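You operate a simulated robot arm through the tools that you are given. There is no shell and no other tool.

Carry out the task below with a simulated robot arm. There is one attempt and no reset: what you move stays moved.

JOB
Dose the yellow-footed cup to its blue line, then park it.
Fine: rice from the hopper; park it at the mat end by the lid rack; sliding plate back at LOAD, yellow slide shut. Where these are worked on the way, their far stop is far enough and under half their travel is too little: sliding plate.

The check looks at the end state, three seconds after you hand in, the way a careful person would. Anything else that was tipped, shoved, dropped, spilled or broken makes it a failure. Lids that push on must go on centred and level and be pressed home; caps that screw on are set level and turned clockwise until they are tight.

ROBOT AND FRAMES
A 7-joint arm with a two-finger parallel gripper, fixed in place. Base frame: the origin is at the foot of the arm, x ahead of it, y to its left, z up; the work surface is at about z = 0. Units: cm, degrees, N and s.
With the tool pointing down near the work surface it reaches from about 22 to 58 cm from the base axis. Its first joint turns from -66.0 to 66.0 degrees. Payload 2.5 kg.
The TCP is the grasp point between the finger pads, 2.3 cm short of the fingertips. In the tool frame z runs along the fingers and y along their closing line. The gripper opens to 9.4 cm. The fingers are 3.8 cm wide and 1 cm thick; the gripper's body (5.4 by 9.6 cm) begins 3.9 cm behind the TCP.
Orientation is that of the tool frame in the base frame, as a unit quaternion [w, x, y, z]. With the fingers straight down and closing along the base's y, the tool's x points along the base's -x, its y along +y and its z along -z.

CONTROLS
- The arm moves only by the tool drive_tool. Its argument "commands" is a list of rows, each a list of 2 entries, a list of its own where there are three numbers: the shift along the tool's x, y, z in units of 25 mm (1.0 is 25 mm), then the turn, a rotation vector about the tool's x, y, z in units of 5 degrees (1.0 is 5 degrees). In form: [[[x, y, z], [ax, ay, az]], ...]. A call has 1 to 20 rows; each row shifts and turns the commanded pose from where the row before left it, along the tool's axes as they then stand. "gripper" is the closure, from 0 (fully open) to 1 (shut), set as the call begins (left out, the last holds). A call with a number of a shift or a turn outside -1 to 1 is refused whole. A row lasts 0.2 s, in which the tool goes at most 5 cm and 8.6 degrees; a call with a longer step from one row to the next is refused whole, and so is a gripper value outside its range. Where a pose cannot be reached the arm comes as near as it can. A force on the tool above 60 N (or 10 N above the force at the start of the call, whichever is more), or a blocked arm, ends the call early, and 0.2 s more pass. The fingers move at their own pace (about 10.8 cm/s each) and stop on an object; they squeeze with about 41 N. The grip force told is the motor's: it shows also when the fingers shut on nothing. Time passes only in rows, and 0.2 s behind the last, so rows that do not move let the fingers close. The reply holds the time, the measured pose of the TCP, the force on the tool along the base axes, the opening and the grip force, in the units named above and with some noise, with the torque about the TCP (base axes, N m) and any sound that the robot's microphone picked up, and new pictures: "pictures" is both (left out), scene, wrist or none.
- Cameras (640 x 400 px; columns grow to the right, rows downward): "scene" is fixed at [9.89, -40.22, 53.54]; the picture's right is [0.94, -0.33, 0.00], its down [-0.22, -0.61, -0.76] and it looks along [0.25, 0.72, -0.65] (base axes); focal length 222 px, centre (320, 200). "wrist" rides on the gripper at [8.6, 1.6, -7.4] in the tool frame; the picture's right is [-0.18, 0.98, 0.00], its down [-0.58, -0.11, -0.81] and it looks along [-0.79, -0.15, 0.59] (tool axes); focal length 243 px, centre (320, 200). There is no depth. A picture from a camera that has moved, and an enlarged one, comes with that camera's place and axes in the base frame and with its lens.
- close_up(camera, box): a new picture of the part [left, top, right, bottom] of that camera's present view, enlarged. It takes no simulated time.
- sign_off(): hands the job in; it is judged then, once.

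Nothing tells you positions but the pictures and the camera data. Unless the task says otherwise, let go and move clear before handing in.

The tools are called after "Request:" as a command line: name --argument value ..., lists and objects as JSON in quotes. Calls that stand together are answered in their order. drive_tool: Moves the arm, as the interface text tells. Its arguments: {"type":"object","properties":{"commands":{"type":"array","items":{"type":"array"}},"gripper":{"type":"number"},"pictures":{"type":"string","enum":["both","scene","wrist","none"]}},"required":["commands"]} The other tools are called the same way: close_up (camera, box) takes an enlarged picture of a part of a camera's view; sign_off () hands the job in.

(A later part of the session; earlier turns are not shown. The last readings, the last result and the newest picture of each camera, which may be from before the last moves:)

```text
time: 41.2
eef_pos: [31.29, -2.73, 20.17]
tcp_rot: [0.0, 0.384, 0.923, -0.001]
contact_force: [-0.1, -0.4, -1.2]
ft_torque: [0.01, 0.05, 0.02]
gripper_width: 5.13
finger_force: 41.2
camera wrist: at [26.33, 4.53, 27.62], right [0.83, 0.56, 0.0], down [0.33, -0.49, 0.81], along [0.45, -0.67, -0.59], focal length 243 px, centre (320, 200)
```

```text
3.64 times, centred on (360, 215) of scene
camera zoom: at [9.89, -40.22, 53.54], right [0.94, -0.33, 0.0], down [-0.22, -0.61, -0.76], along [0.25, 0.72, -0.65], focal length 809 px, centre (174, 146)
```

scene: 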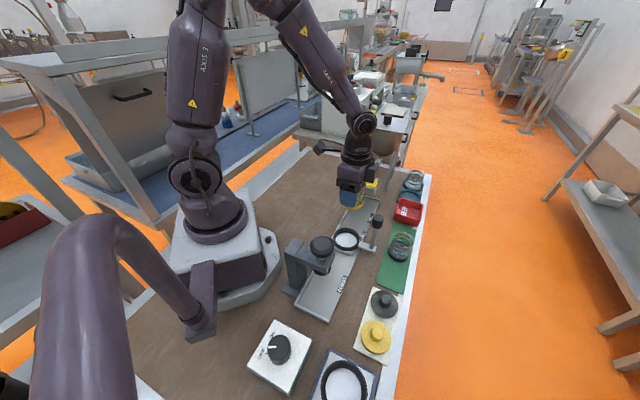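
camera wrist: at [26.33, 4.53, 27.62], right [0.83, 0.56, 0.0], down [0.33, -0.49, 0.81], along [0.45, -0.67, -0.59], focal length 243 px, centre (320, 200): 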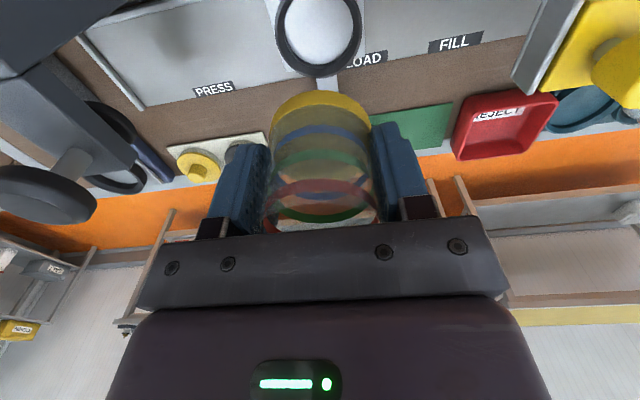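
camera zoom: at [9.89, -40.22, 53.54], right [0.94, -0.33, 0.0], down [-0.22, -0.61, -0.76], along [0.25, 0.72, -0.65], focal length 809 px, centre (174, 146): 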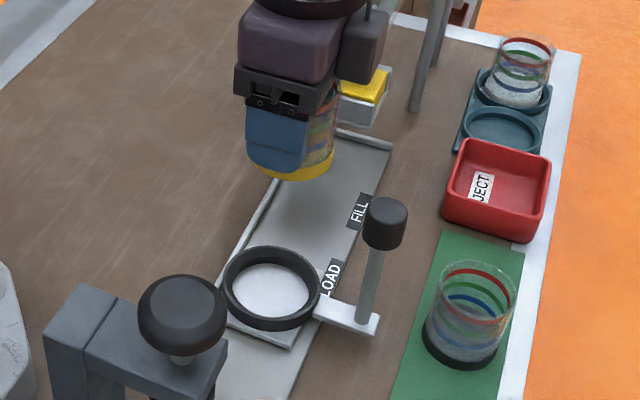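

The ring centre works out to about (31.3, -3.0), inner diameter 6.4 cm against the cup's 5.5 cm foot, and the cup is nearly over it. I'll lower to just above the ring and check alignment.

Request:
drive_tool --commands '[[[0, -0.03, 0.2], [0, 0, 0]], [[0, 0, 0.35], [0, 0, 0]], [[0, 0, 0.4], [0, 0, 0]], [[0, 0, 0.4], [0, 0, 0]], [[0, 0, 0.4], [0, 0, 0]], [[0, 0, 0.4], [0, 0, 0]], [[0, 0, 0.4], [0, 0, 0]], [[0, 0, 0.4], [0, 0, 0]], [[0, 0, 0.4], [0, 0, 0]], [[0, 0, 0.4], [0, 0, 0]], [[0, 0, 0.4], [0, 0, 0]], [[0, 0, 0.35], [0, 0, 0]], [[0, 0, 0.2], [0, 0, 0]], [[0, 0, 0.1], [0, 0, 0]], [[0, 0, 0], [0, 0, 0]]]' --gripper 1

Request:
close_up --camera "wrist" --box '[220, 0, 420, 240]'

Request:
close_up --camera "scene" --box '[310, 180, 400, 270]'

```text
time: 44.4
eef_pos: [31.36, -2.88, 8.01]
tcp_rot: [0.0, 0.383, 0.924, 0.0]
contact_force: [-0.4, -0.2, -0.3]
ft_torque: [-0.01, 0.01, -0.01]
gripper_width: 5.09
finger_force: 41.4
camera wrist: at [26.37, 4.51, 15.56], right [0.83, 0.56, 0.0], down [0.33, -0.49, 0.81], along [0.46, -0.67, -0.59], focal length 243 px, centre (320, 200)
```

scene: 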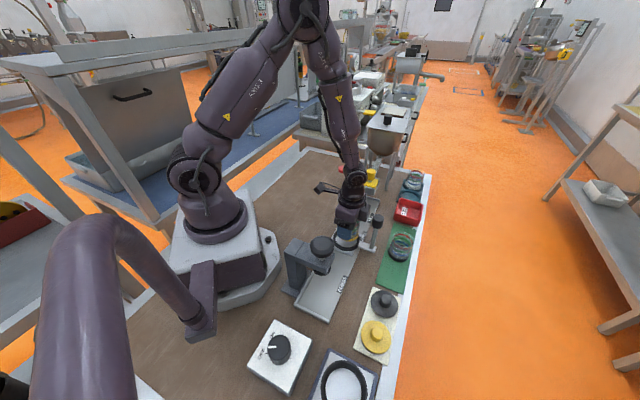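
wrist: 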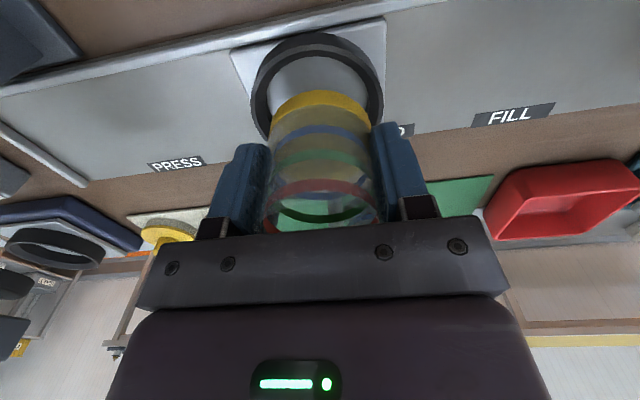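

```text
1.67 times, centred on (320, 120) of wrist
camera zoom: at [26.37, 4.51, 15.56], right [0.83, 0.56, 0.0], down [0.33, -0.49, 0.81], along [0.46, -0.67, -0.59], focal length 404 px, centre (320, 333)
```

zoom: 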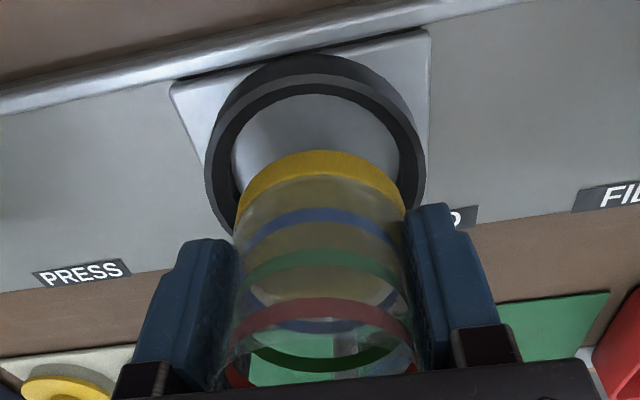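

```text
4.44 times, centred on (355, 225) of scene
camera zoom: at [9.89, -40.22, 53.54], right [0.94, -0.33, 0.0], down [-0.22, -0.61, -0.76], along [0.25, 0.72, -0.65], focal length 988 px, centre (164, 89)
```

zoom: 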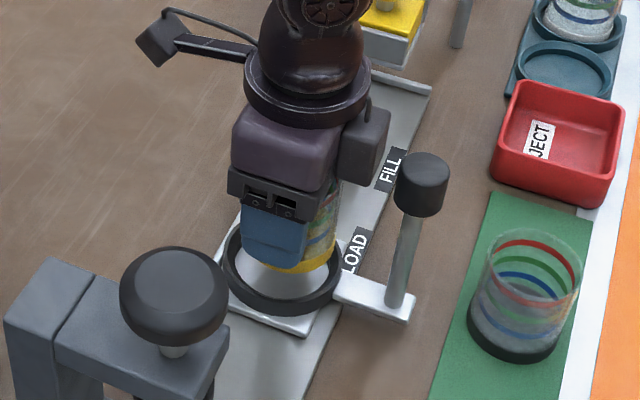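

The cup is about 0.1–0.2 cm off the ring's centre, well within the gap. I'll nudge it and lower it into the ring gently.

Request:
drive_tool --commands '[[[0.05, -0.05, 0.1], [0, 0, 0]], [[0, 0, 0.2], [0, 0, 0]], [[0, 0, 0.2], [0, 0, 0]], [[0, 0, 0.2], [0, 0, 0]], [[0, 0, 0.15], [0, 0, 0]], [[0, 0, 0.1], [0, 0, 0]], [[0, 0, 0], [0, 0, 0]]]' --gripper 1

Request:
close_up --camera "wrist" --box '[220, 0, 420, 240]'

Request:
close_up --camera "scene" --box '[310, 180, 400, 270]'

```text
time: 46.0
eef_pos: [31.19, -2.65, 5.67]
tcp_rot: [0.0, 0.382, 0.924, -0.001]
contact_force: [0.1, -0.3, 0.3]
ft_torque: [-0.02, 0.02, -0.01]
gripper_width: 5.12
finger_force: 41.1
camera wrist: at [26.2, 4.58, 13.15], right [0.83, 0.56, 0.0], down [0.33, -0.49, 0.81], along [0.46, -0.67, -0.59], focal length 243 px, centre (320, 200)
```

scene: 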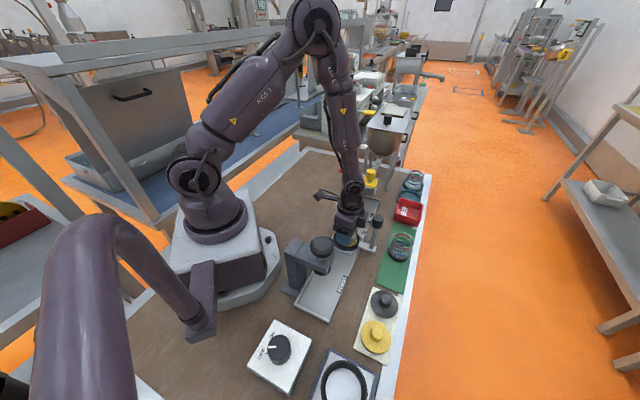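
wrist: 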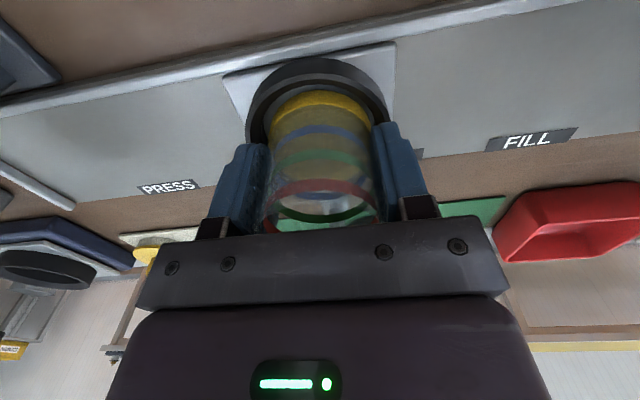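

```text
1.67 times, centred on (320, 120) of wrist
camera zoom: at [26.2, 4.58, 13.15], right [0.83, 0.56, 0.0], down [0.33, -0.49, 0.81], along [0.46, -0.67, -0.59], focal length 404 px, centre (320, 333)
```

zoom: 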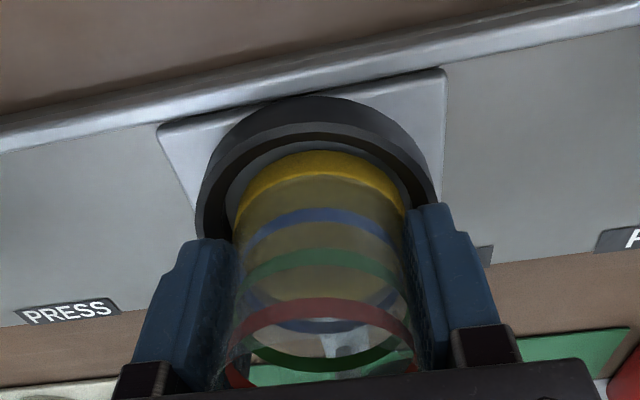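

```text
4.44 times, centred on (355, 225) of scene
camera zoom: at [9.89, -40.22, 53.54], right [0.94, -0.33, 0.0], down [-0.22, -0.61, -0.76], along [0.25, 0.72, -0.65], focal length 988 px, centre (164, 89)
```

zoom: 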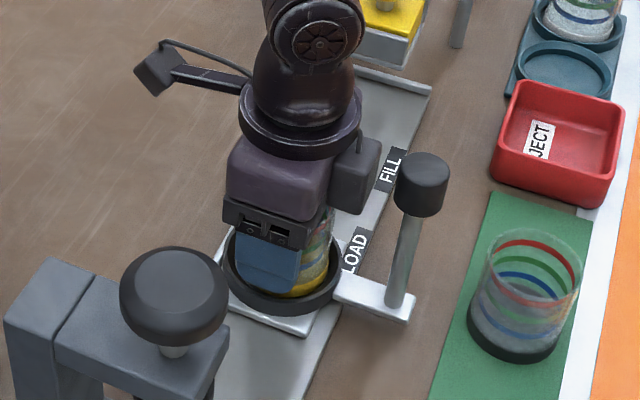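

The foot is just entering the ring with a gap visible all round. I'll lower the last centimetre in small steps.

Request:
drive_tool --commands '[[[0, 0, 0.1], [0, 0, 0]], [[0, 0, 0.1], [0, 0, 0]], [[0, 0, 0.1], [0, 0, 0]], [[0, 0, 0], [0, 0, 0]]]' --gripper 1 --pictures "wrist"

Request:
close_up --camera "wrist" --box '[220, 0, 420, 240]'

```text
time: 46.9
eef_pos: [31.33, -2.66, 5.15]
tcp_rot: [0.0, 0.383, 0.924, 0.003]
contact_force: [-1.6, 0.0, 6.4]
ft_torque: [-0.16, 0.22, -0.05]
gripper_width: 5.11
finger_force: 40.7
stopped in row 4: the force on the tool passed its limit at 66 N (the readings are from after the stop); the commanded pose is now the measured one
camera wrist: at [26.35, 4.55, 12.75], right [0.82, 0.57, 0.0], down [0.33, -0.49, 0.81], along [0.46, -0.66, -0.59], focal length 243 px, centre (320, 200)
```

wrist: 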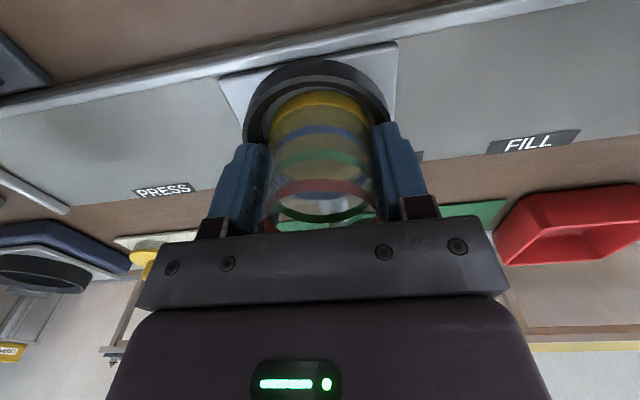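

```text
1.67 times, centred on (320, 120) of wrist
camera zoom: at [26.35, 4.55, 12.75], right [0.82, 0.57, 0.0], down [0.33, -0.49, 0.81], along [0.46, -0.66, -0.59], focal length 404 px, centre (320, 333)
```

zoom: 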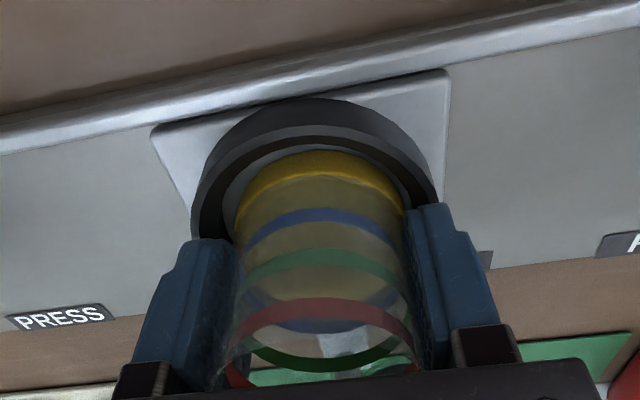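

The lowering stopped on contact at TCP z = 5.15. I need to see whether it's the foot on the plate or the fingertips on the ring.

Request:
close_up --camera "wrist" --box '[230, 40, 410, 160]'

Request:
close_up --camera "scene" --box '[325, 210, 375, 260]'

Request:
close_up --camera "wrist" --box '[240, 120, 320, 200]'

Request:
close_up --camera "wrist" --box '[340, 90, 440, 190]'

```text
3.33 times, centred on (320, 100) of wrist
camera zoom: at [26.35, 4.55, 12.75], right [0.82, 0.57, 0.0], down [0.33, -0.49, 0.81], along [0.46, -0.66, -0.59], focal length 809 px, centre (320, 533)
```

zoom: 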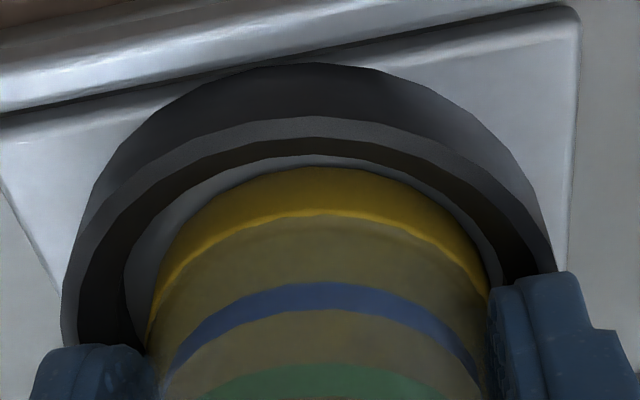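

```text
8.00 times, centred on (350, 235) of scene
camera zoom: at [9.88, -40.22, 53.54], right [0.94, -0.33, 0.0], down [-0.22, -0.61, -0.76], along [0.25, 0.72, -0.65], focal length 1779 px, centre (80, -80)
```

zoom: 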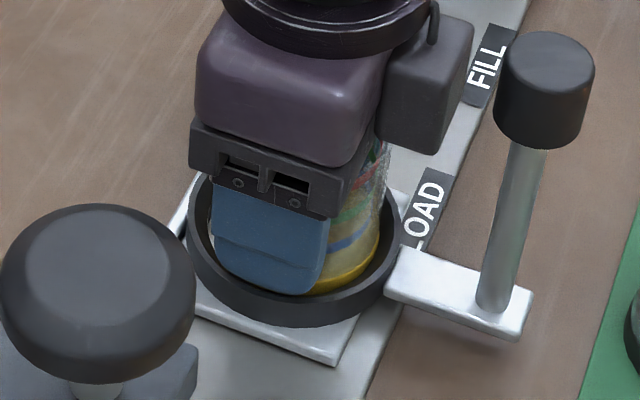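

```text
5.00 times, centred on (280, 160) of wrist
camera zoom: at [26.35, 4.55, 12.75], right [0.82, 0.57, 0.0], down [0.33, -0.49, 0.81], along [0.46, -0.66, -0.59], focal length 1213 px, centre (520, 400)
```

zoom: 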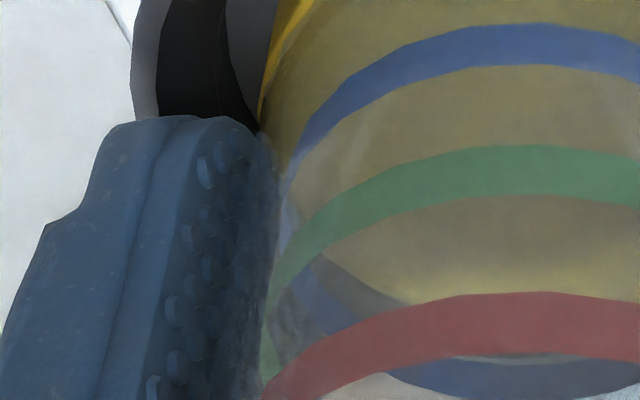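

```text
4.00 times, centred on (390, 140) of wrist
camera zoom: at [26.35, 4.55, 12.75], right [0.82, 0.57, 0.0], down [0.33, -0.49, 0.81], along [0.46, -0.66, -0.59], focal length 970 px, centre (40, 440)
```

zoom: 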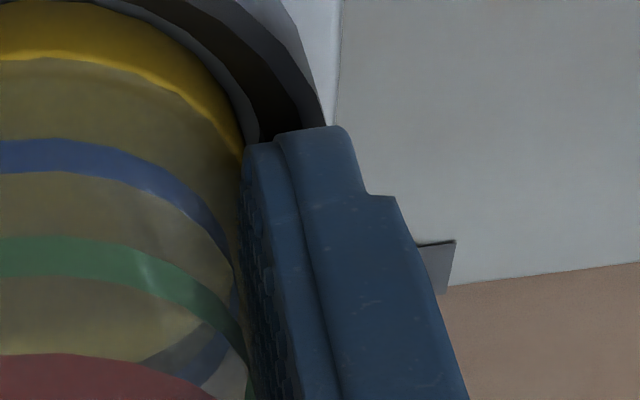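

The foot is inside the ring with a gap all round; the fingertips (z ≈ 2.85) have most likely met the ring's top edge. I'll raise a hair and release so the cup settles the last few millimetres in the ring.

Request:
drive_tool --commands '[[[0, 0, -0.04], [0, 0, 0]], [[0, 0, 0], [0, 0, 0]]]' --gripper 1 --pictures "none"

Request:
drive_tool --commands '[[[0, 0, 0], [0, 0, 0]], [[0, 0, 0], [0, 0, 0]], [[0, 0, 0], [0, 0, 0]], [[0, 0, 0], [0, 0, 0]]]' --gripper 0.15

Request:
close_up --camera "wrist" --box '[220, 0, 420, 240]'

Request:
close_up --camera "scene" --box '[325, 210, 375, 260]'

```text
time: 47.5
eef_pos: [31.11, -2.7, 5.32]
tcp_rot: [0.0, 0.383, 0.924, 0.002]
contact_force: [0.1, -0.3, -0.2]
ft_torque: [0.01, 0.01, 0.01]
gripper_width: 5.11
finger_force: 40.6
```

```text
time: 48.5
eef_pos: [31.27, -2.67, 5.22]
tcp_rot: [0.001, 0.383, 0.924, 0.002]
contact_force: [0.3, -0.1, 0.1]
ft_torque: [0.02, 0.04, 0.0]
gripper_width: 7.97
finger_force: 0.0
camera wrist: at [26.27, 4.53, 12.79], right [0.83, 0.56, 0.0], down [0.33, -0.49, 0.81], along [0.46, -0.66, -0.59], focal length 243 px, centre (320, 200)
```

scene: 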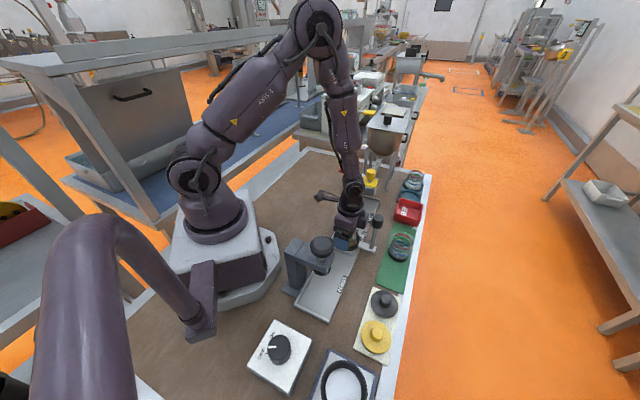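
wrist: 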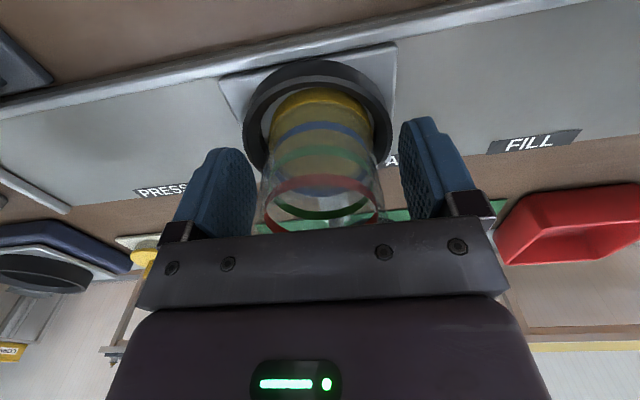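

```text
1.67 times, centred on (320, 120) of wrist
camera zoom: at [26.27, 4.53, 12.79], right [0.83, 0.56, 0.0], down [0.33, -0.49, 0.81], along [0.46, -0.66, -0.59], focal length 404 px, centre (320, 333)
```

zoom: 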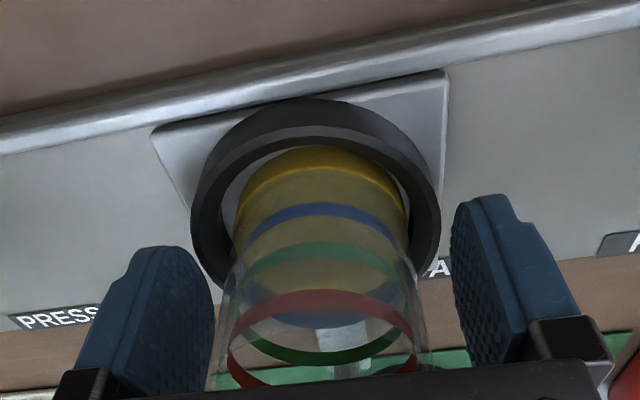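

```text
8.00 times, centred on (350, 235) of scene
camera zoom: at [9.89, -40.22, 53.54], right [0.94, -0.33, 0.0], down [-0.22, -0.61, -0.76], along [0.25, 0.72, -0.65], focal length 1779 px, centre (80, -80)
```

zoom: 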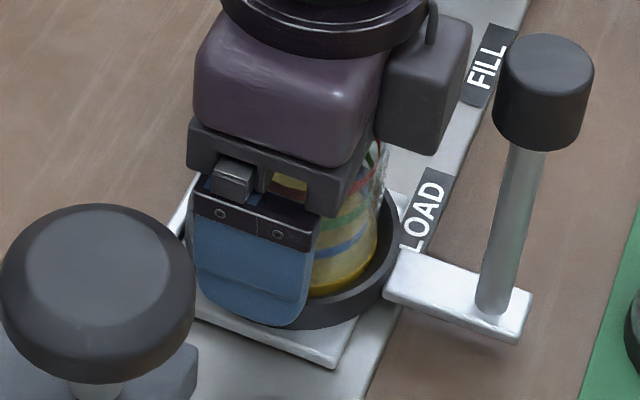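

The cup stands level in the ring. I'll rise clear and take a look at the plate's handle.

Request:
drive_tool --commands '[[[0, 0, -0.4], [0, 0, 0]], [[0, 0, -0.8], [0, 0, 0]], [[0, 0, -0.8], [0, 0, 0]], [[0, 0, -0.8], [0, 0, 0]], [[0, 0, -0.8], [0, 0, 0]], [[0, 0, -0.8], [0, 0, 0]], [[0, 0, -0.8], [0, 0, 0]], [[0, 0, -0.4], [0, 0, 0]], [[0, 0, 0], [0, 0, 0]]]' --gripper 0

Request:
close_up --camera "wrist" --box '[220, 0, 420, 160]'

Request:
close_up --camera "scene" --box '[310, 180, 400, 270]'

```text
time: 50.5
eef_pos: [31.25, -2.57, 19.45]
tcp_rot: [0.001, 0.383, 0.924, 0.002]
contact_force: [0.9, 0.2, 0.4]
ft_torque: [0.02, 0.0, -0.03]
gripper_width: 9.42
finger_force: 0.1
camera wrist: at [26.23, 4.68, 26.95], right [0.82, 0.57, 0.0], down [0.33, -0.49, 0.81], along [0.46, -0.66, -0.59], focal length 243 px, centre (320, 200)
```

scene: 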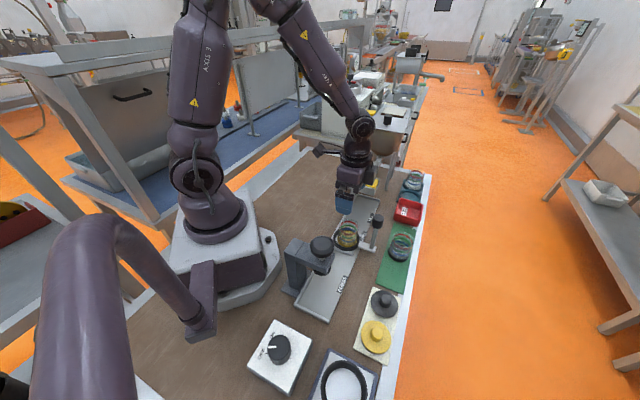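
wrist: 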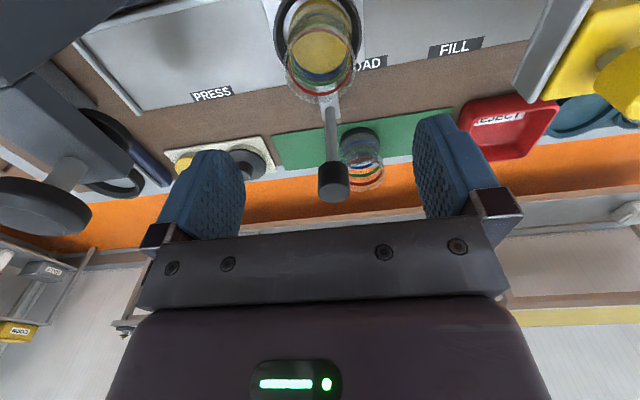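

```text
2.50 times, centred on (320, 80) of wrist
camera zoom: at [26.23, 4.68, 26.95], right [0.82, 0.57, 0.0], down [0.33, -0.49, 0.81], along [0.46, -0.66, -0.59], focal length 606 px, centre (320, 500)
```

zoom: 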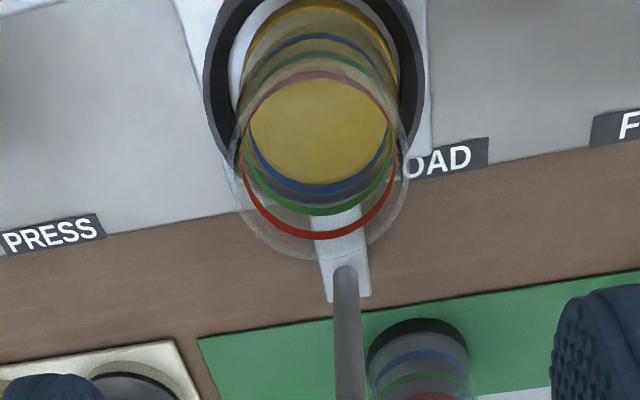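

```text
4.44 times, centred on (355, 225) of scene
camera zoom: at [9.89, -40.22, 53.54], right [0.94, -0.33, 0.0], down [-0.22, -0.61, -0.76], along [0.25, 0.72, -0.65], focal length 988 px, centre (164, 89)
```

zoom: 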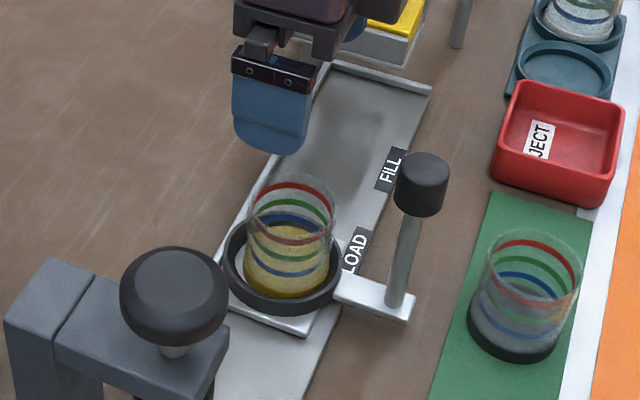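

The cup is seated upright in the ring. The plate's handle knob triangulates to (36.3, -8.0), top at z ≈ 14.2; I'll move over it and lower the open fingers around it.

Request:
drive_tool --commands '[[[-0.5, -0.06, 0], [0, 0, 0]], [[-0.5, -0.05, 0], [0, 0, 0]], [[-0.5, 0, 0], [0, 0, 0]], [[-0.5, 0, 0], [0, 0, 0]], [[-0.5, 0, 0], [0, 0, 0]], [[-0.5, 0, 0], [0, 0, 0]], [[0, 0, 0], [0, 0, 0]]]' --gripper 0

Request:
close_up --camera "wrist" --box '[200, 0, 460, 240]'

Request:
close_up --camera "scene" --box '[330, 170, 420, 260]'

```text
time: 52.1
eef_pos: [36.21, -8.24, 19.34]
tcp_rot: [0.001, 0.383, 0.924, 0.001]
contact_force: [0.2, 0.0, -0.2]
ft_torque: [0.02, 0.01, -0.01]
gripper_width: 9.4
finger_force: 0.1
camera wrist: at [31.36, -1.0, 26.81], right [0.83, 0.56, 0.0], down [0.33, -0.49, 0.81], along [0.46, -0.66, -0.59], focal length 243 px, centre (320, 200)
```

scene: 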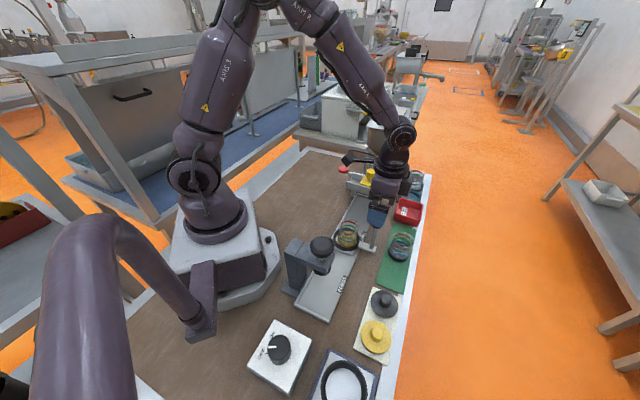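
wrist: 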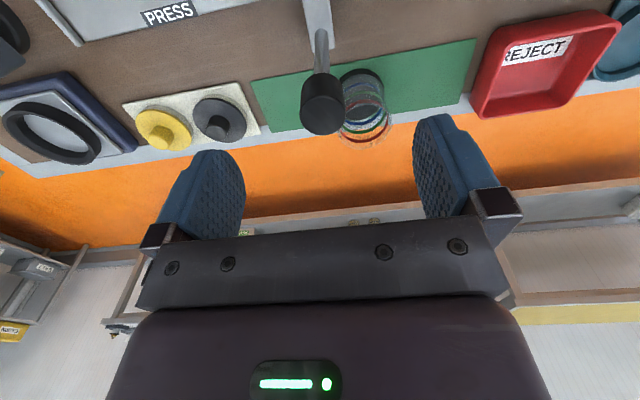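

```text
1.67 times, centred on (330, 120) of wrist
camera zoom: at [31.36, -1.0, 26.81], right [0.83, 0.56, 0.0], down [0.33, -0.49, 0.81], along [0.46, -0.66, -0.59], focal length 404 px, centre (303, 333)
```

zoom: 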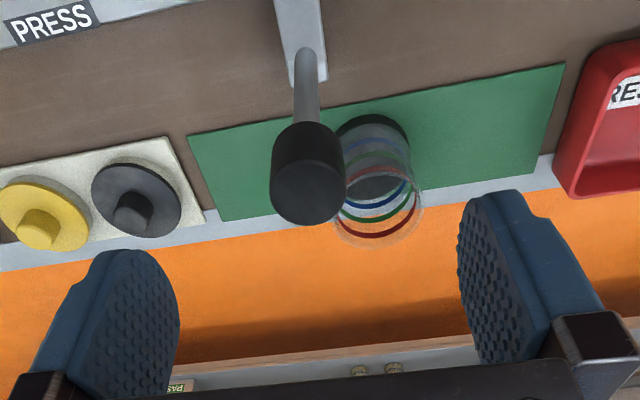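

```text
4.44 times, centred on (375, 215) of scene
camera zoom: at [9.89, -40.22, 53.54], right [0.94, -0.33, 0.0], down [-0.22, -0.61, -0.76], along [0.25, 0.72, -0.65], focal length 988 px, centre (76, 133)
```

zoom: 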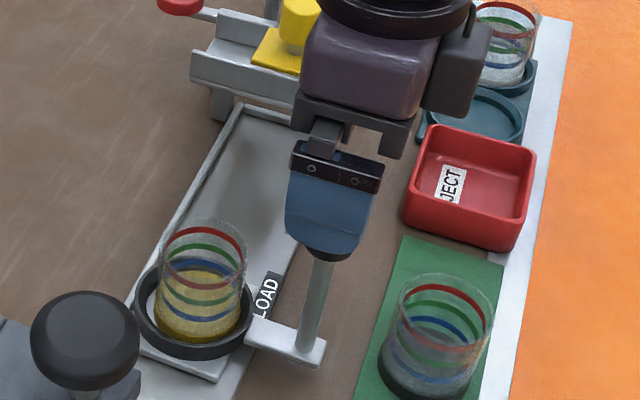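

The knob lies under the TCP to within 0.2 cm. I'll correct and lower to grip it.

Request:
drive_tool --commands '[[[0, 0.07, 0.3], [0, 0, 0]], [[0, 0, 0.5], [0, 0, 0]], [[0, 0, 0.5], [0, 0, 0]], [[0, 0, 0.5], [0, 0, 0]], [[0, 0, 0.4], [0, 0, 0]], [[0, 0, 0.25], [0, 0, 0]], [[0, 0, 0], [0, 0, 0]]]' --gripper 0

Request:
close_up --camera "wrist" --box '[200, 40, 460, 240]'

Request:
close_up --camera "scene" --box '[330, 170, 420, 260]'

```text
time: 53.7
eef_pos: [36.62, -8.12, 13.11]
tcp_rot: [0.001, 0.382, 0.924, 0.002]
contact_force: [0.6, -0.8, 0.3]
ft_torque: [0.0, -0.03, 0.01]
gripper_width: 9.38
finger_force: 0.1
camera wrist: at [31.61, -0.85, 20.57], right [0.83, 0.56, 0.0], down [0.33, -0.49, 0.81], along [0.46, -0.66, -0.59], focal length 243 px, centre (320, 200)
```

scene: 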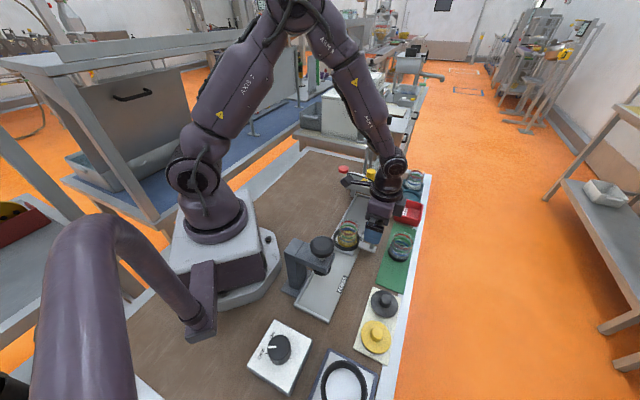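
wrist: 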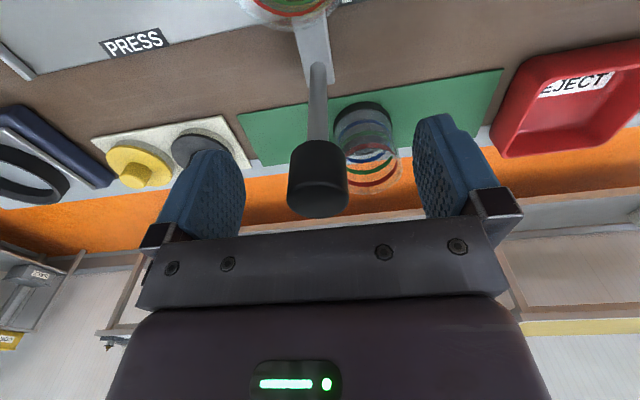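

```text
2.00 times, centred on (330, 140) of wrist
camera zoom: at [31.61, -0.85, 20.57], right [0.83, 0.56, 0.0], down [0.33, -0.49, 0.81], along [0.46, -0.66, -0.59], focal length 485 px, centre (300, 320)
```

zoom: 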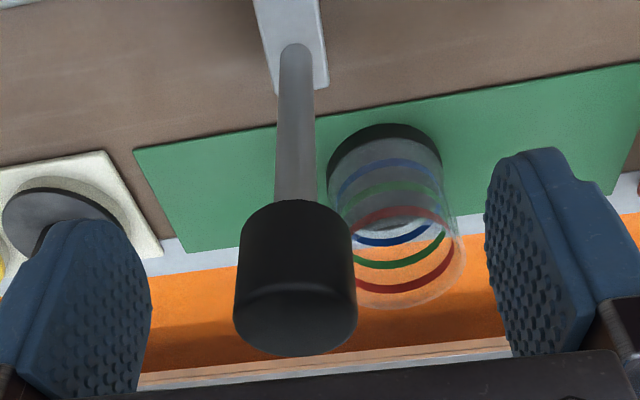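

```text
4.44 times, centred on (375, 215) of scene
camera zoom: at [9.89, -40.22, 53.54], right [0.94, -0.33, 0.0], down [-0.22, -0.61, -0.76], along [0.25, 0.72, -0.65], focal length 988 px, centre (76, 133)
```

zoom: 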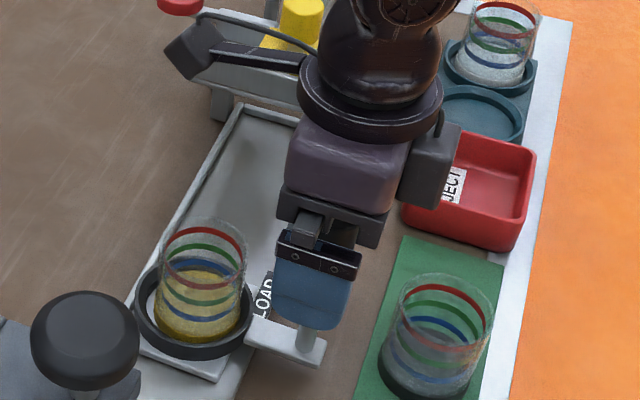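

The knob sits between the fingers. I'm closing on it and will note this pose as the plate's LOAD position.

Request:
drive_tool --commands '[[[0, 0, 0], [0, 0, 0]], [[0, 0, 0], [0, 0, 0]], [[0, 0, 0], [0, 0, 0]], [[0, 0, 0], [0, 0, 0]], [[0, 0, 0], [0, 0, 0]]]' --gripper 1

Request:
close_up --camera "scene" --box '[310, 170, 420, 260]'

```text
time: 54.9
eef_pos: [36.52, -8.13, 13.17]
tcp_rot: [0.0, 0.383, 0.924, 0.001]
contact_force: [0.8, -3.1, -1.0]
ft_torque: [-0.35, 0.9, -0.13]
gripper_width: 2.79
finger_force: 44.8
camera wrist: at [31.59, -0.87, 20.58], right [0.83, 0.56, 0.0], down [0.33, -0.49, 0.81], along [0.46, -0.66, -0.59], focal length 243 px, centre (320, 200)
```

scene: 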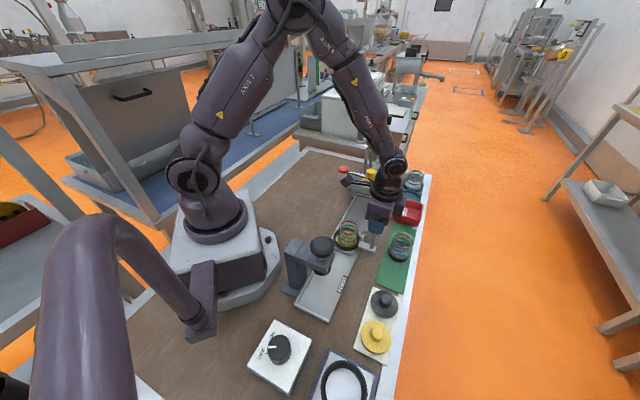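
wrist: 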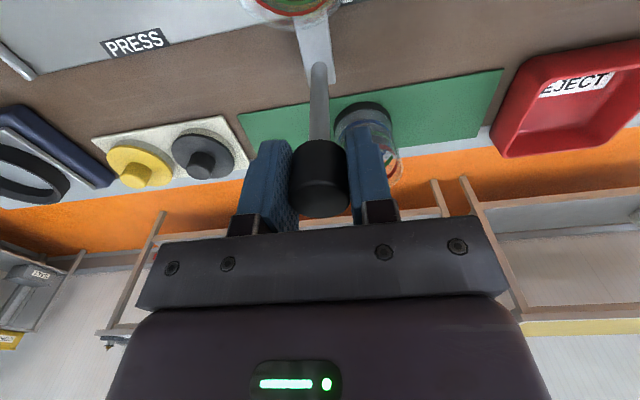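

```text
4.44 times, centred on (365, 215) of scene
camera zoom: at [9.89, -40.22, 53.54], right [0.94, -0.33, 0.0], down [-0.22, -0.61, -0.76], along [0.25, 0.72, -0.65], focal length 988 px, centre (120, 133)
```

zoom: 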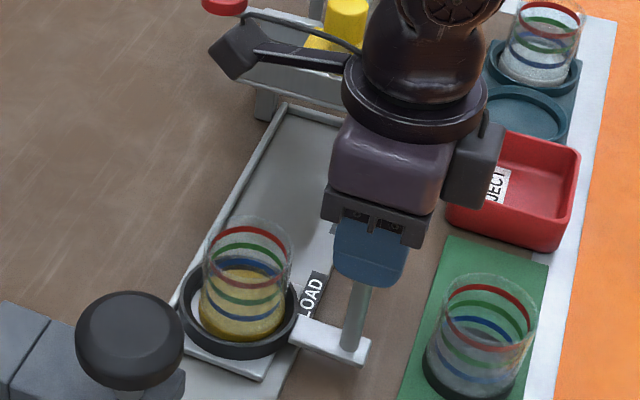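

Gripped at s ≈ 20.1. I'll draw the plate towards FILL along the track, gently, and check partway.

Request:
drive_tool --commands '[[[0, 0.05, 0], [0, 0, 0]], [[0, 0.1, 0], [0, 0, 0]], [[0, 0.15, 0], [0, 0, 0]], [[0, 0.2, 0], [0, 0, 0]], [[0, 0.25, 0], [0, 0, 0]], [[0, 0.25, 0], [0, 0, 0]], [[0, 0.25, 0], [0, 0, 0]], [[0, 0.25, 0], [0, 0, 0]], [[0, 0.25, 0], [0, 0, 0]], [[0, 0.25, 0], [0, 0, 0]], [[0, 0.25, 0], [0, 0, 0]], [[0, 0.2, 0], [0, 0, 0]], [[0, 0.15, 0], [0, 0, 0]], [[0, 0.1, 0], [0, 0, 0]], [[0, 0, 0], [0, 0, 0]]]' --gripper 1

Request:
close_up --camera "scene" --box '[310, 150, 420, 250]'

```text
time: 58.1
eef_pos: [41.16, -3.44, 13.05]
tcp_rot: [0.001, 0.382, 0.924, 0.001]
contact_force: [9.4, -9.0, -20.9]
ft_torque: [-0.73, -0.07, 0.08]
gripper_width: 2.76
finger_force: 45.1
camera wrist: at [36.23, 3.88, 20.68], right [0.83, 0.56, 0.0], down [0.33, -0.49, 0.81], along [0.46, -0.66, -0.59], focal length 243 px, centre (320, 200)
```

scene: 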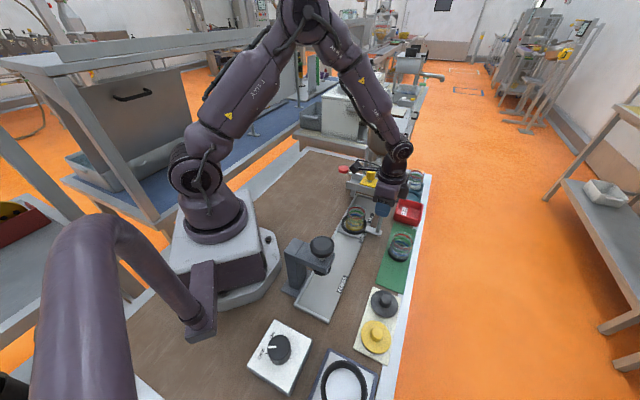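
wrist: 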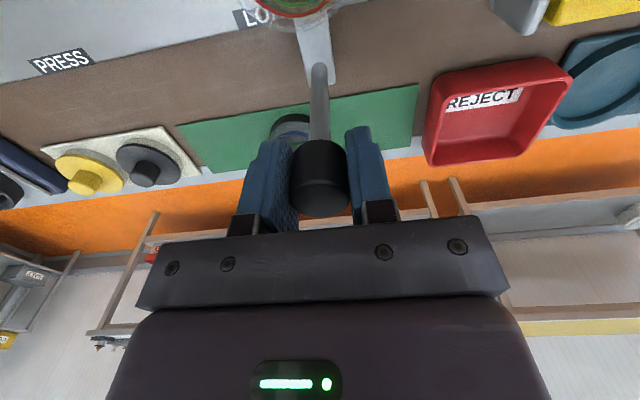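

```text
4.00 times, centred on (365, 200) of scene
camera zoom: at [9.9, -40.22, 53.54], right [0.94, -0.33, 0.0], down [-0.22, -0.61, -0.76], along [0.25, 0.72, -0.65], focal length 889 px, centre (140, 200)
```

zoom: 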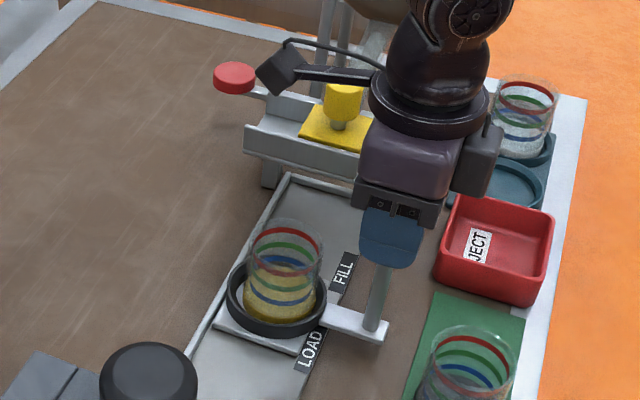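

The plate is sliding with the cup steady; there is some side strain (about 20 N downward, 13 N outward), so I'll ease the commanded pose slightly and read again.

Request:
drive_tool --commands '[[[-0.02, 0, 0.02], [0, 0, 0]], [[-0.02, 0, 0.02], [0, 0, 0]], [[0, 0, 0], [0, 0, 0]]]' --gripper 1 --pictures "none"

```text
time: 58.9
eef_pos: [41.31, -3.39, 13.32]
tcp_rot: [0.0, 0.381, 0.924, 0.001]
contact_force: [-4.7, 5.0, 3.0]
ft_torque: [-0.96, -0.27, -0.04]
gripper_width: 2.78
finger_force: 44.8
```

Strain is relieved. I'll continue towards the FILL stop.

Request:
drive_tool --commands '[[[0, 0.1, 0], [0, 0, 0]], [[0, 0.15, 0.002], [0, 0, 0]], [[-0.002, 0.2, 0.002], [0, 0, 0]], [[-0.002, 0.25, 0.003], [0, 0, 0]], [[-0.002, 0.25, 0.003], [0, 0, 0]], [[-0.002, 0.25, 0.003], [0, 0, 0]], [[-0.002, 0.25, 0.003], [0, 0, 0]], [[-0.002, 0.25, 0.003], [0, 0, 0]], [[-0.002, 0.25, 0.003], [0, 0, 0]], [[-0.002, 0.2, 0.003], [0, 0, 0]], [[0, 0.15, 0.002], [0, 0, 0]], [[0, 0.1, 0.002], [0, 0, 0]], [[0, 0, 0], [0, 0, 0]]]' --gripper 1

Request:
close_up --camera "scene" --box '[320, 130, 430, 240]'

```text
time: 60.7
eef_pos: [44.48, -0.09, 13.3]
tcp_rot: [-0.002, 0.38, 0.925, 0.005]
contact_force: [-0.8, 2.2, 2.4]
ft_torque: [-0.57, -0.2, -0.08]
gripper_width: 2.8
finger_force: 44.3
stopped in row 9: the force on the tool passed its limit at 61 N (the readings are from after the stop); the commanded pose is now the measured one
camera wrist: at [39.51, 7.06, 20.72], right [0.82, 0.57, 0.0], down [0.34, -0.49, 0.8], along [0.46, -0.66, -0.6], focal length 243 px, centre (320, 200)
```

scene: 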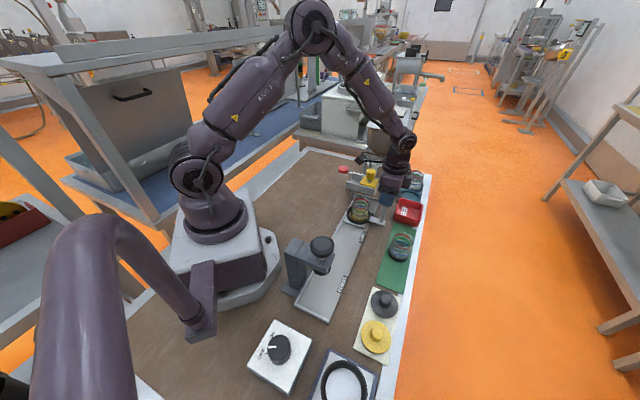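
wrist: 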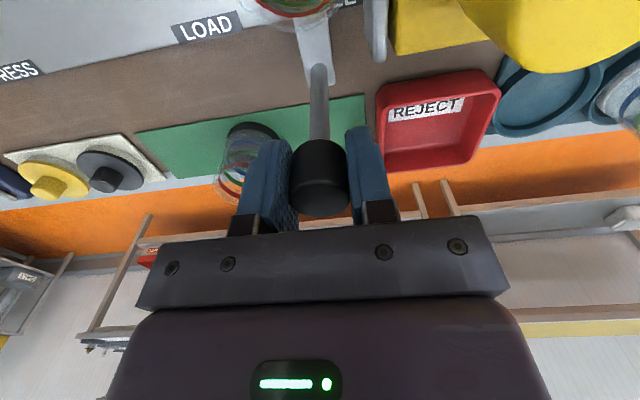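

```text
3.64 times, centred on (375, 185) of scene
camera zoom: at [9.89, -40.23, 53.54], right [0.94, -0.33, 0.0], down [-0.22, -0.61, -0.76], along [0.25, 0.72, -0.65], focal length 809 px, centre (120, 254)
```

zoom: 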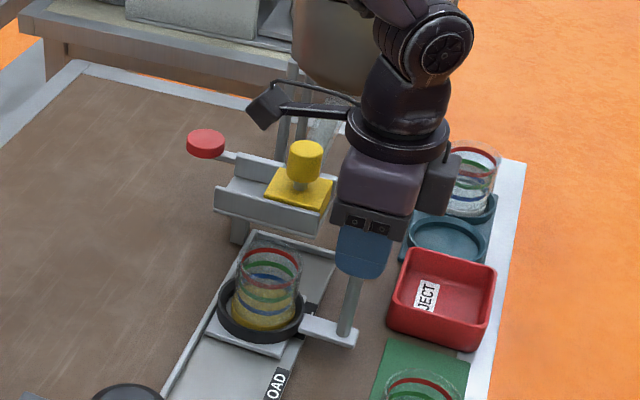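

Something stopped the plate at about 11 cm of travel. I need to see what it met before pushing any further.

Request:
close_up --camera "scene" --box '[335, 150, 405, 230]'

Request:
close_up --camera "scene" --box '[345, 190, 385, 230]'

Request:
close_up --camera "wrist" --box '[240, 0, 440, 120]'

Request:
close_up --camera "wrist" --box '[440, 0, 640, 140]'

```text
5.00 times, centred on (370, 190) of scene
camera zoom: at [9.89, -40.23, 53.54], right [0.94, -0.33, 0.0], down [-0.22, -0.61, -0.76], along [0.25, 0.72, -0.65], focal length 1112 px, centre (70, 250)
```

zoom: 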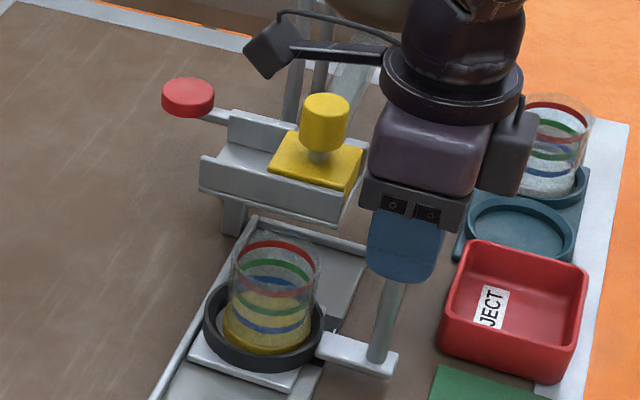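

```text
10.00 times, centred on (365, 210) of scene
camera zoom: at [9.89, -40.23, 53.54], right [0.94, -0.33, 0.0], down [-0.22, -0.61, -0.76], along [0.25, 0.72, -0.65], focal length 2224 px, centre (-130, 100)
```

zoom: 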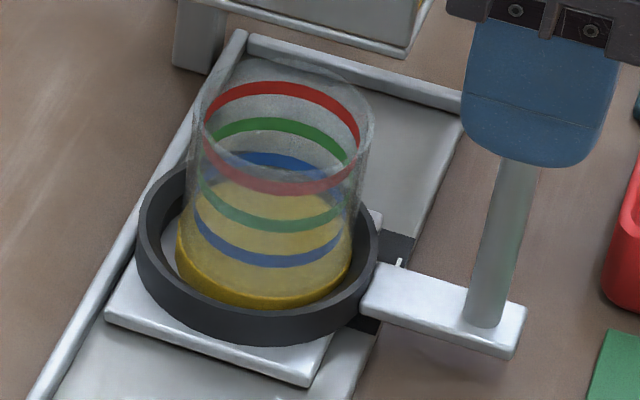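

```text
3.20 times, centred on (340, 60) of wrist
camera zoom: at [39.51, 7.06, 20.72], right [0.82, 0.57, 0.0], down [0.34, -0.49, 0.8], along [0.46, -0.66, -0.6], focal length 776 px, centre (256, 648)
```

zoom: 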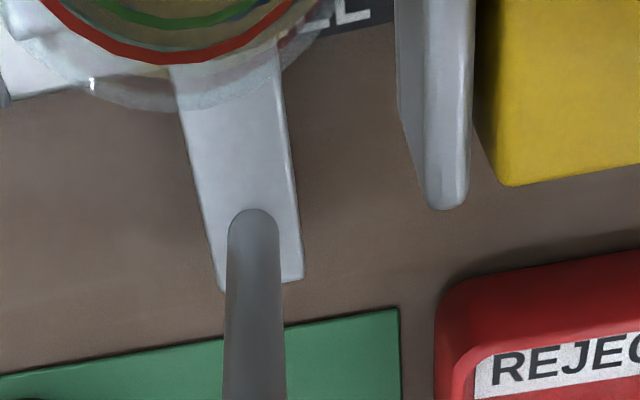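

```text
2.86 times, centred on (540, 70) of wrist
camera zoom: at [39.51, 7.06, 20.72], right [0.82, 0.57, 0.0], down [0.34, -0.49, 0.8], along [0.46, -0.66, -0.6], focal length 693 px, centre (-309, 571)
```

zoom: 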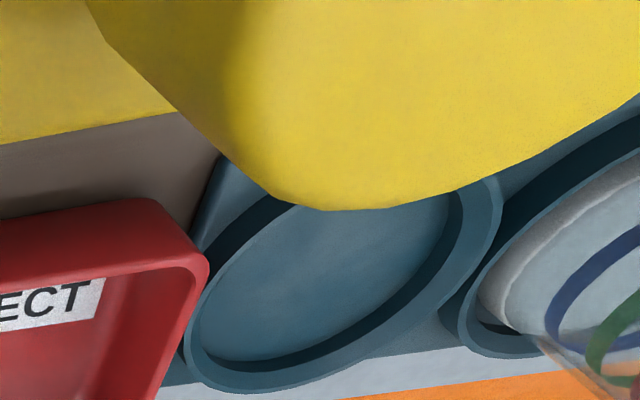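

Nothing visible touches the cup or the plate; it may have been binding. I'll nudge 1–2 mm and read the force direction.

Request:
drive_tool --commands '[[[0, 0.04, 0], [0, 0, 0]], [[0, 0, 0], [0, 0, 0]]]' --gripper 1 --pictures "none"

Request:
drive_tool --commands '[[[0, 0.04, 0], [0, 0, 0]], [[0, 0, 0], [0, 0, 0]]]' --gripper 1 --pictures "none"

Request:
drive_tool --commands '[[[0, 0.04, 0], [0, 0, 0]], [[0, 0, 0], [0, 0, 0]]]' --gripper 1 --pictures "none"

```text
time: 61.3
eef_pos: [44.52, -0.04, 13.23]
tcp_rot: [-0.002, 0.38, 0.925, 0.003]
contact_force: [-3.5, 3.5, 10.7]
ft_torque: [-0.77, 0.03, -0.06]
gripper_width: 2.78
finger_force: 45.1
```

```text
time: 61.9
eef_pos: [44.55, -0.03, 13.23]
tcp_rot: [-0.002, 0.381, 0.925, 0.004]
contact_force: [0.5, -0.6, 9.8]
ft_torque: [0.38, 0.96, 0.36]
gripper_width: 2.78
finger_force: 44.9
```

```text
time: 62.5
eef_pos: [44.67, 0.08, 13.11]
tcp_rot: [-0.002, 0.38, 0.925, 0.003]
contact_force: [-4.2, 2.5, 5.4]
ft_torque: [-0.85, -0.18, 0.04]
gripper_width: 2.75
finger_force: 44.6
```

It moves freely, so the stop was momentary binding. I'll continue slowly in small steps.

Request:
drive_tool --commands '[[[0, 0.06, 0], [0, 0, 0]], [[0, 0.08, 0], [0, 0, 0]], [[0, 0.08, 0], [0, 0, 0]], [[0, 0.08, 0], [0, 0, 0]], [[0, 0.08, 0], [0, 0, 0]], [[0, 0.08, 0], [0, 0, 0]], [[0, 0.08, 0], [0, 0, 0]], [[0, 0.06, 0], [0, 0, 0]], [[0, 0, 0], [0, 0, 0]]]' --gripper 1

Request:
close_up --camera "scene" --box '[335, 150, 405, 230]'

```text
time: 64.5
eef_pos: [45.82, 1.12, 13.15]
tcp_rot: [-0.002, 0.381, 0.925, 0.004]
contact_force: [-4.0, 2.7, 4.2]
ft_torque: [-1.02, -0.11, -0.21]
gripper_width: 2.77
finger_force: 44.9
camera wrist: at [40.84, 8.39, 20.73], right [0.82, 0.57, 0.0], down [0.34, -0.49, 0.8], along [0.46, -0.66, -0.6], focal length 243 px, centre (320, 200)
```

scene: 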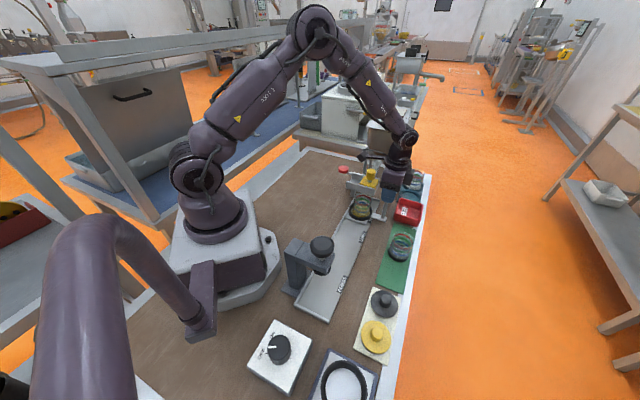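
wrist: 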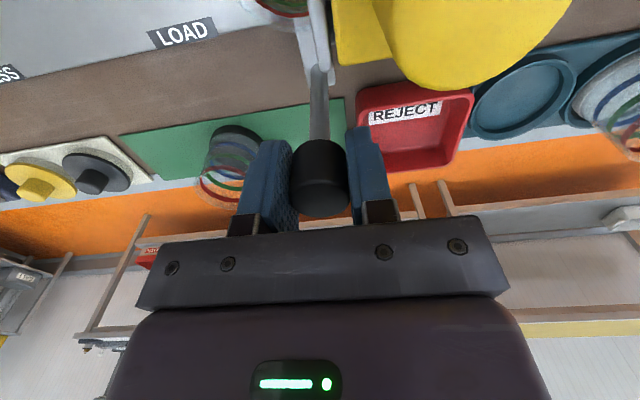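

```text
5.00 times, centred on (370, 190) of scene
camera zoom: at [9.88, -40.22, 53.54], right [0.94, -0.33, 0.0], down [-0.22, -0.61, -0.76], along [0.25, 0.72, -0.65], focal length 1112 px, centre (70, 250)
```

zoom: 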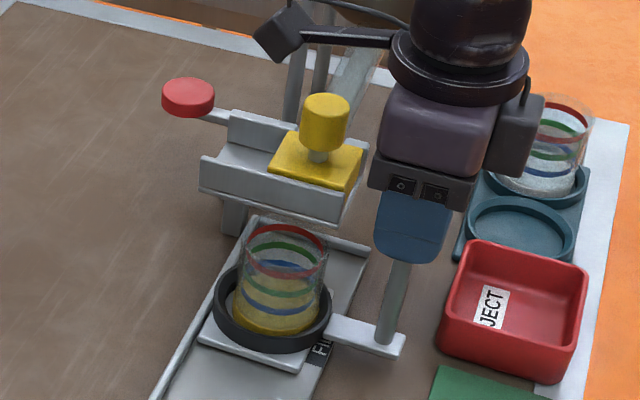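

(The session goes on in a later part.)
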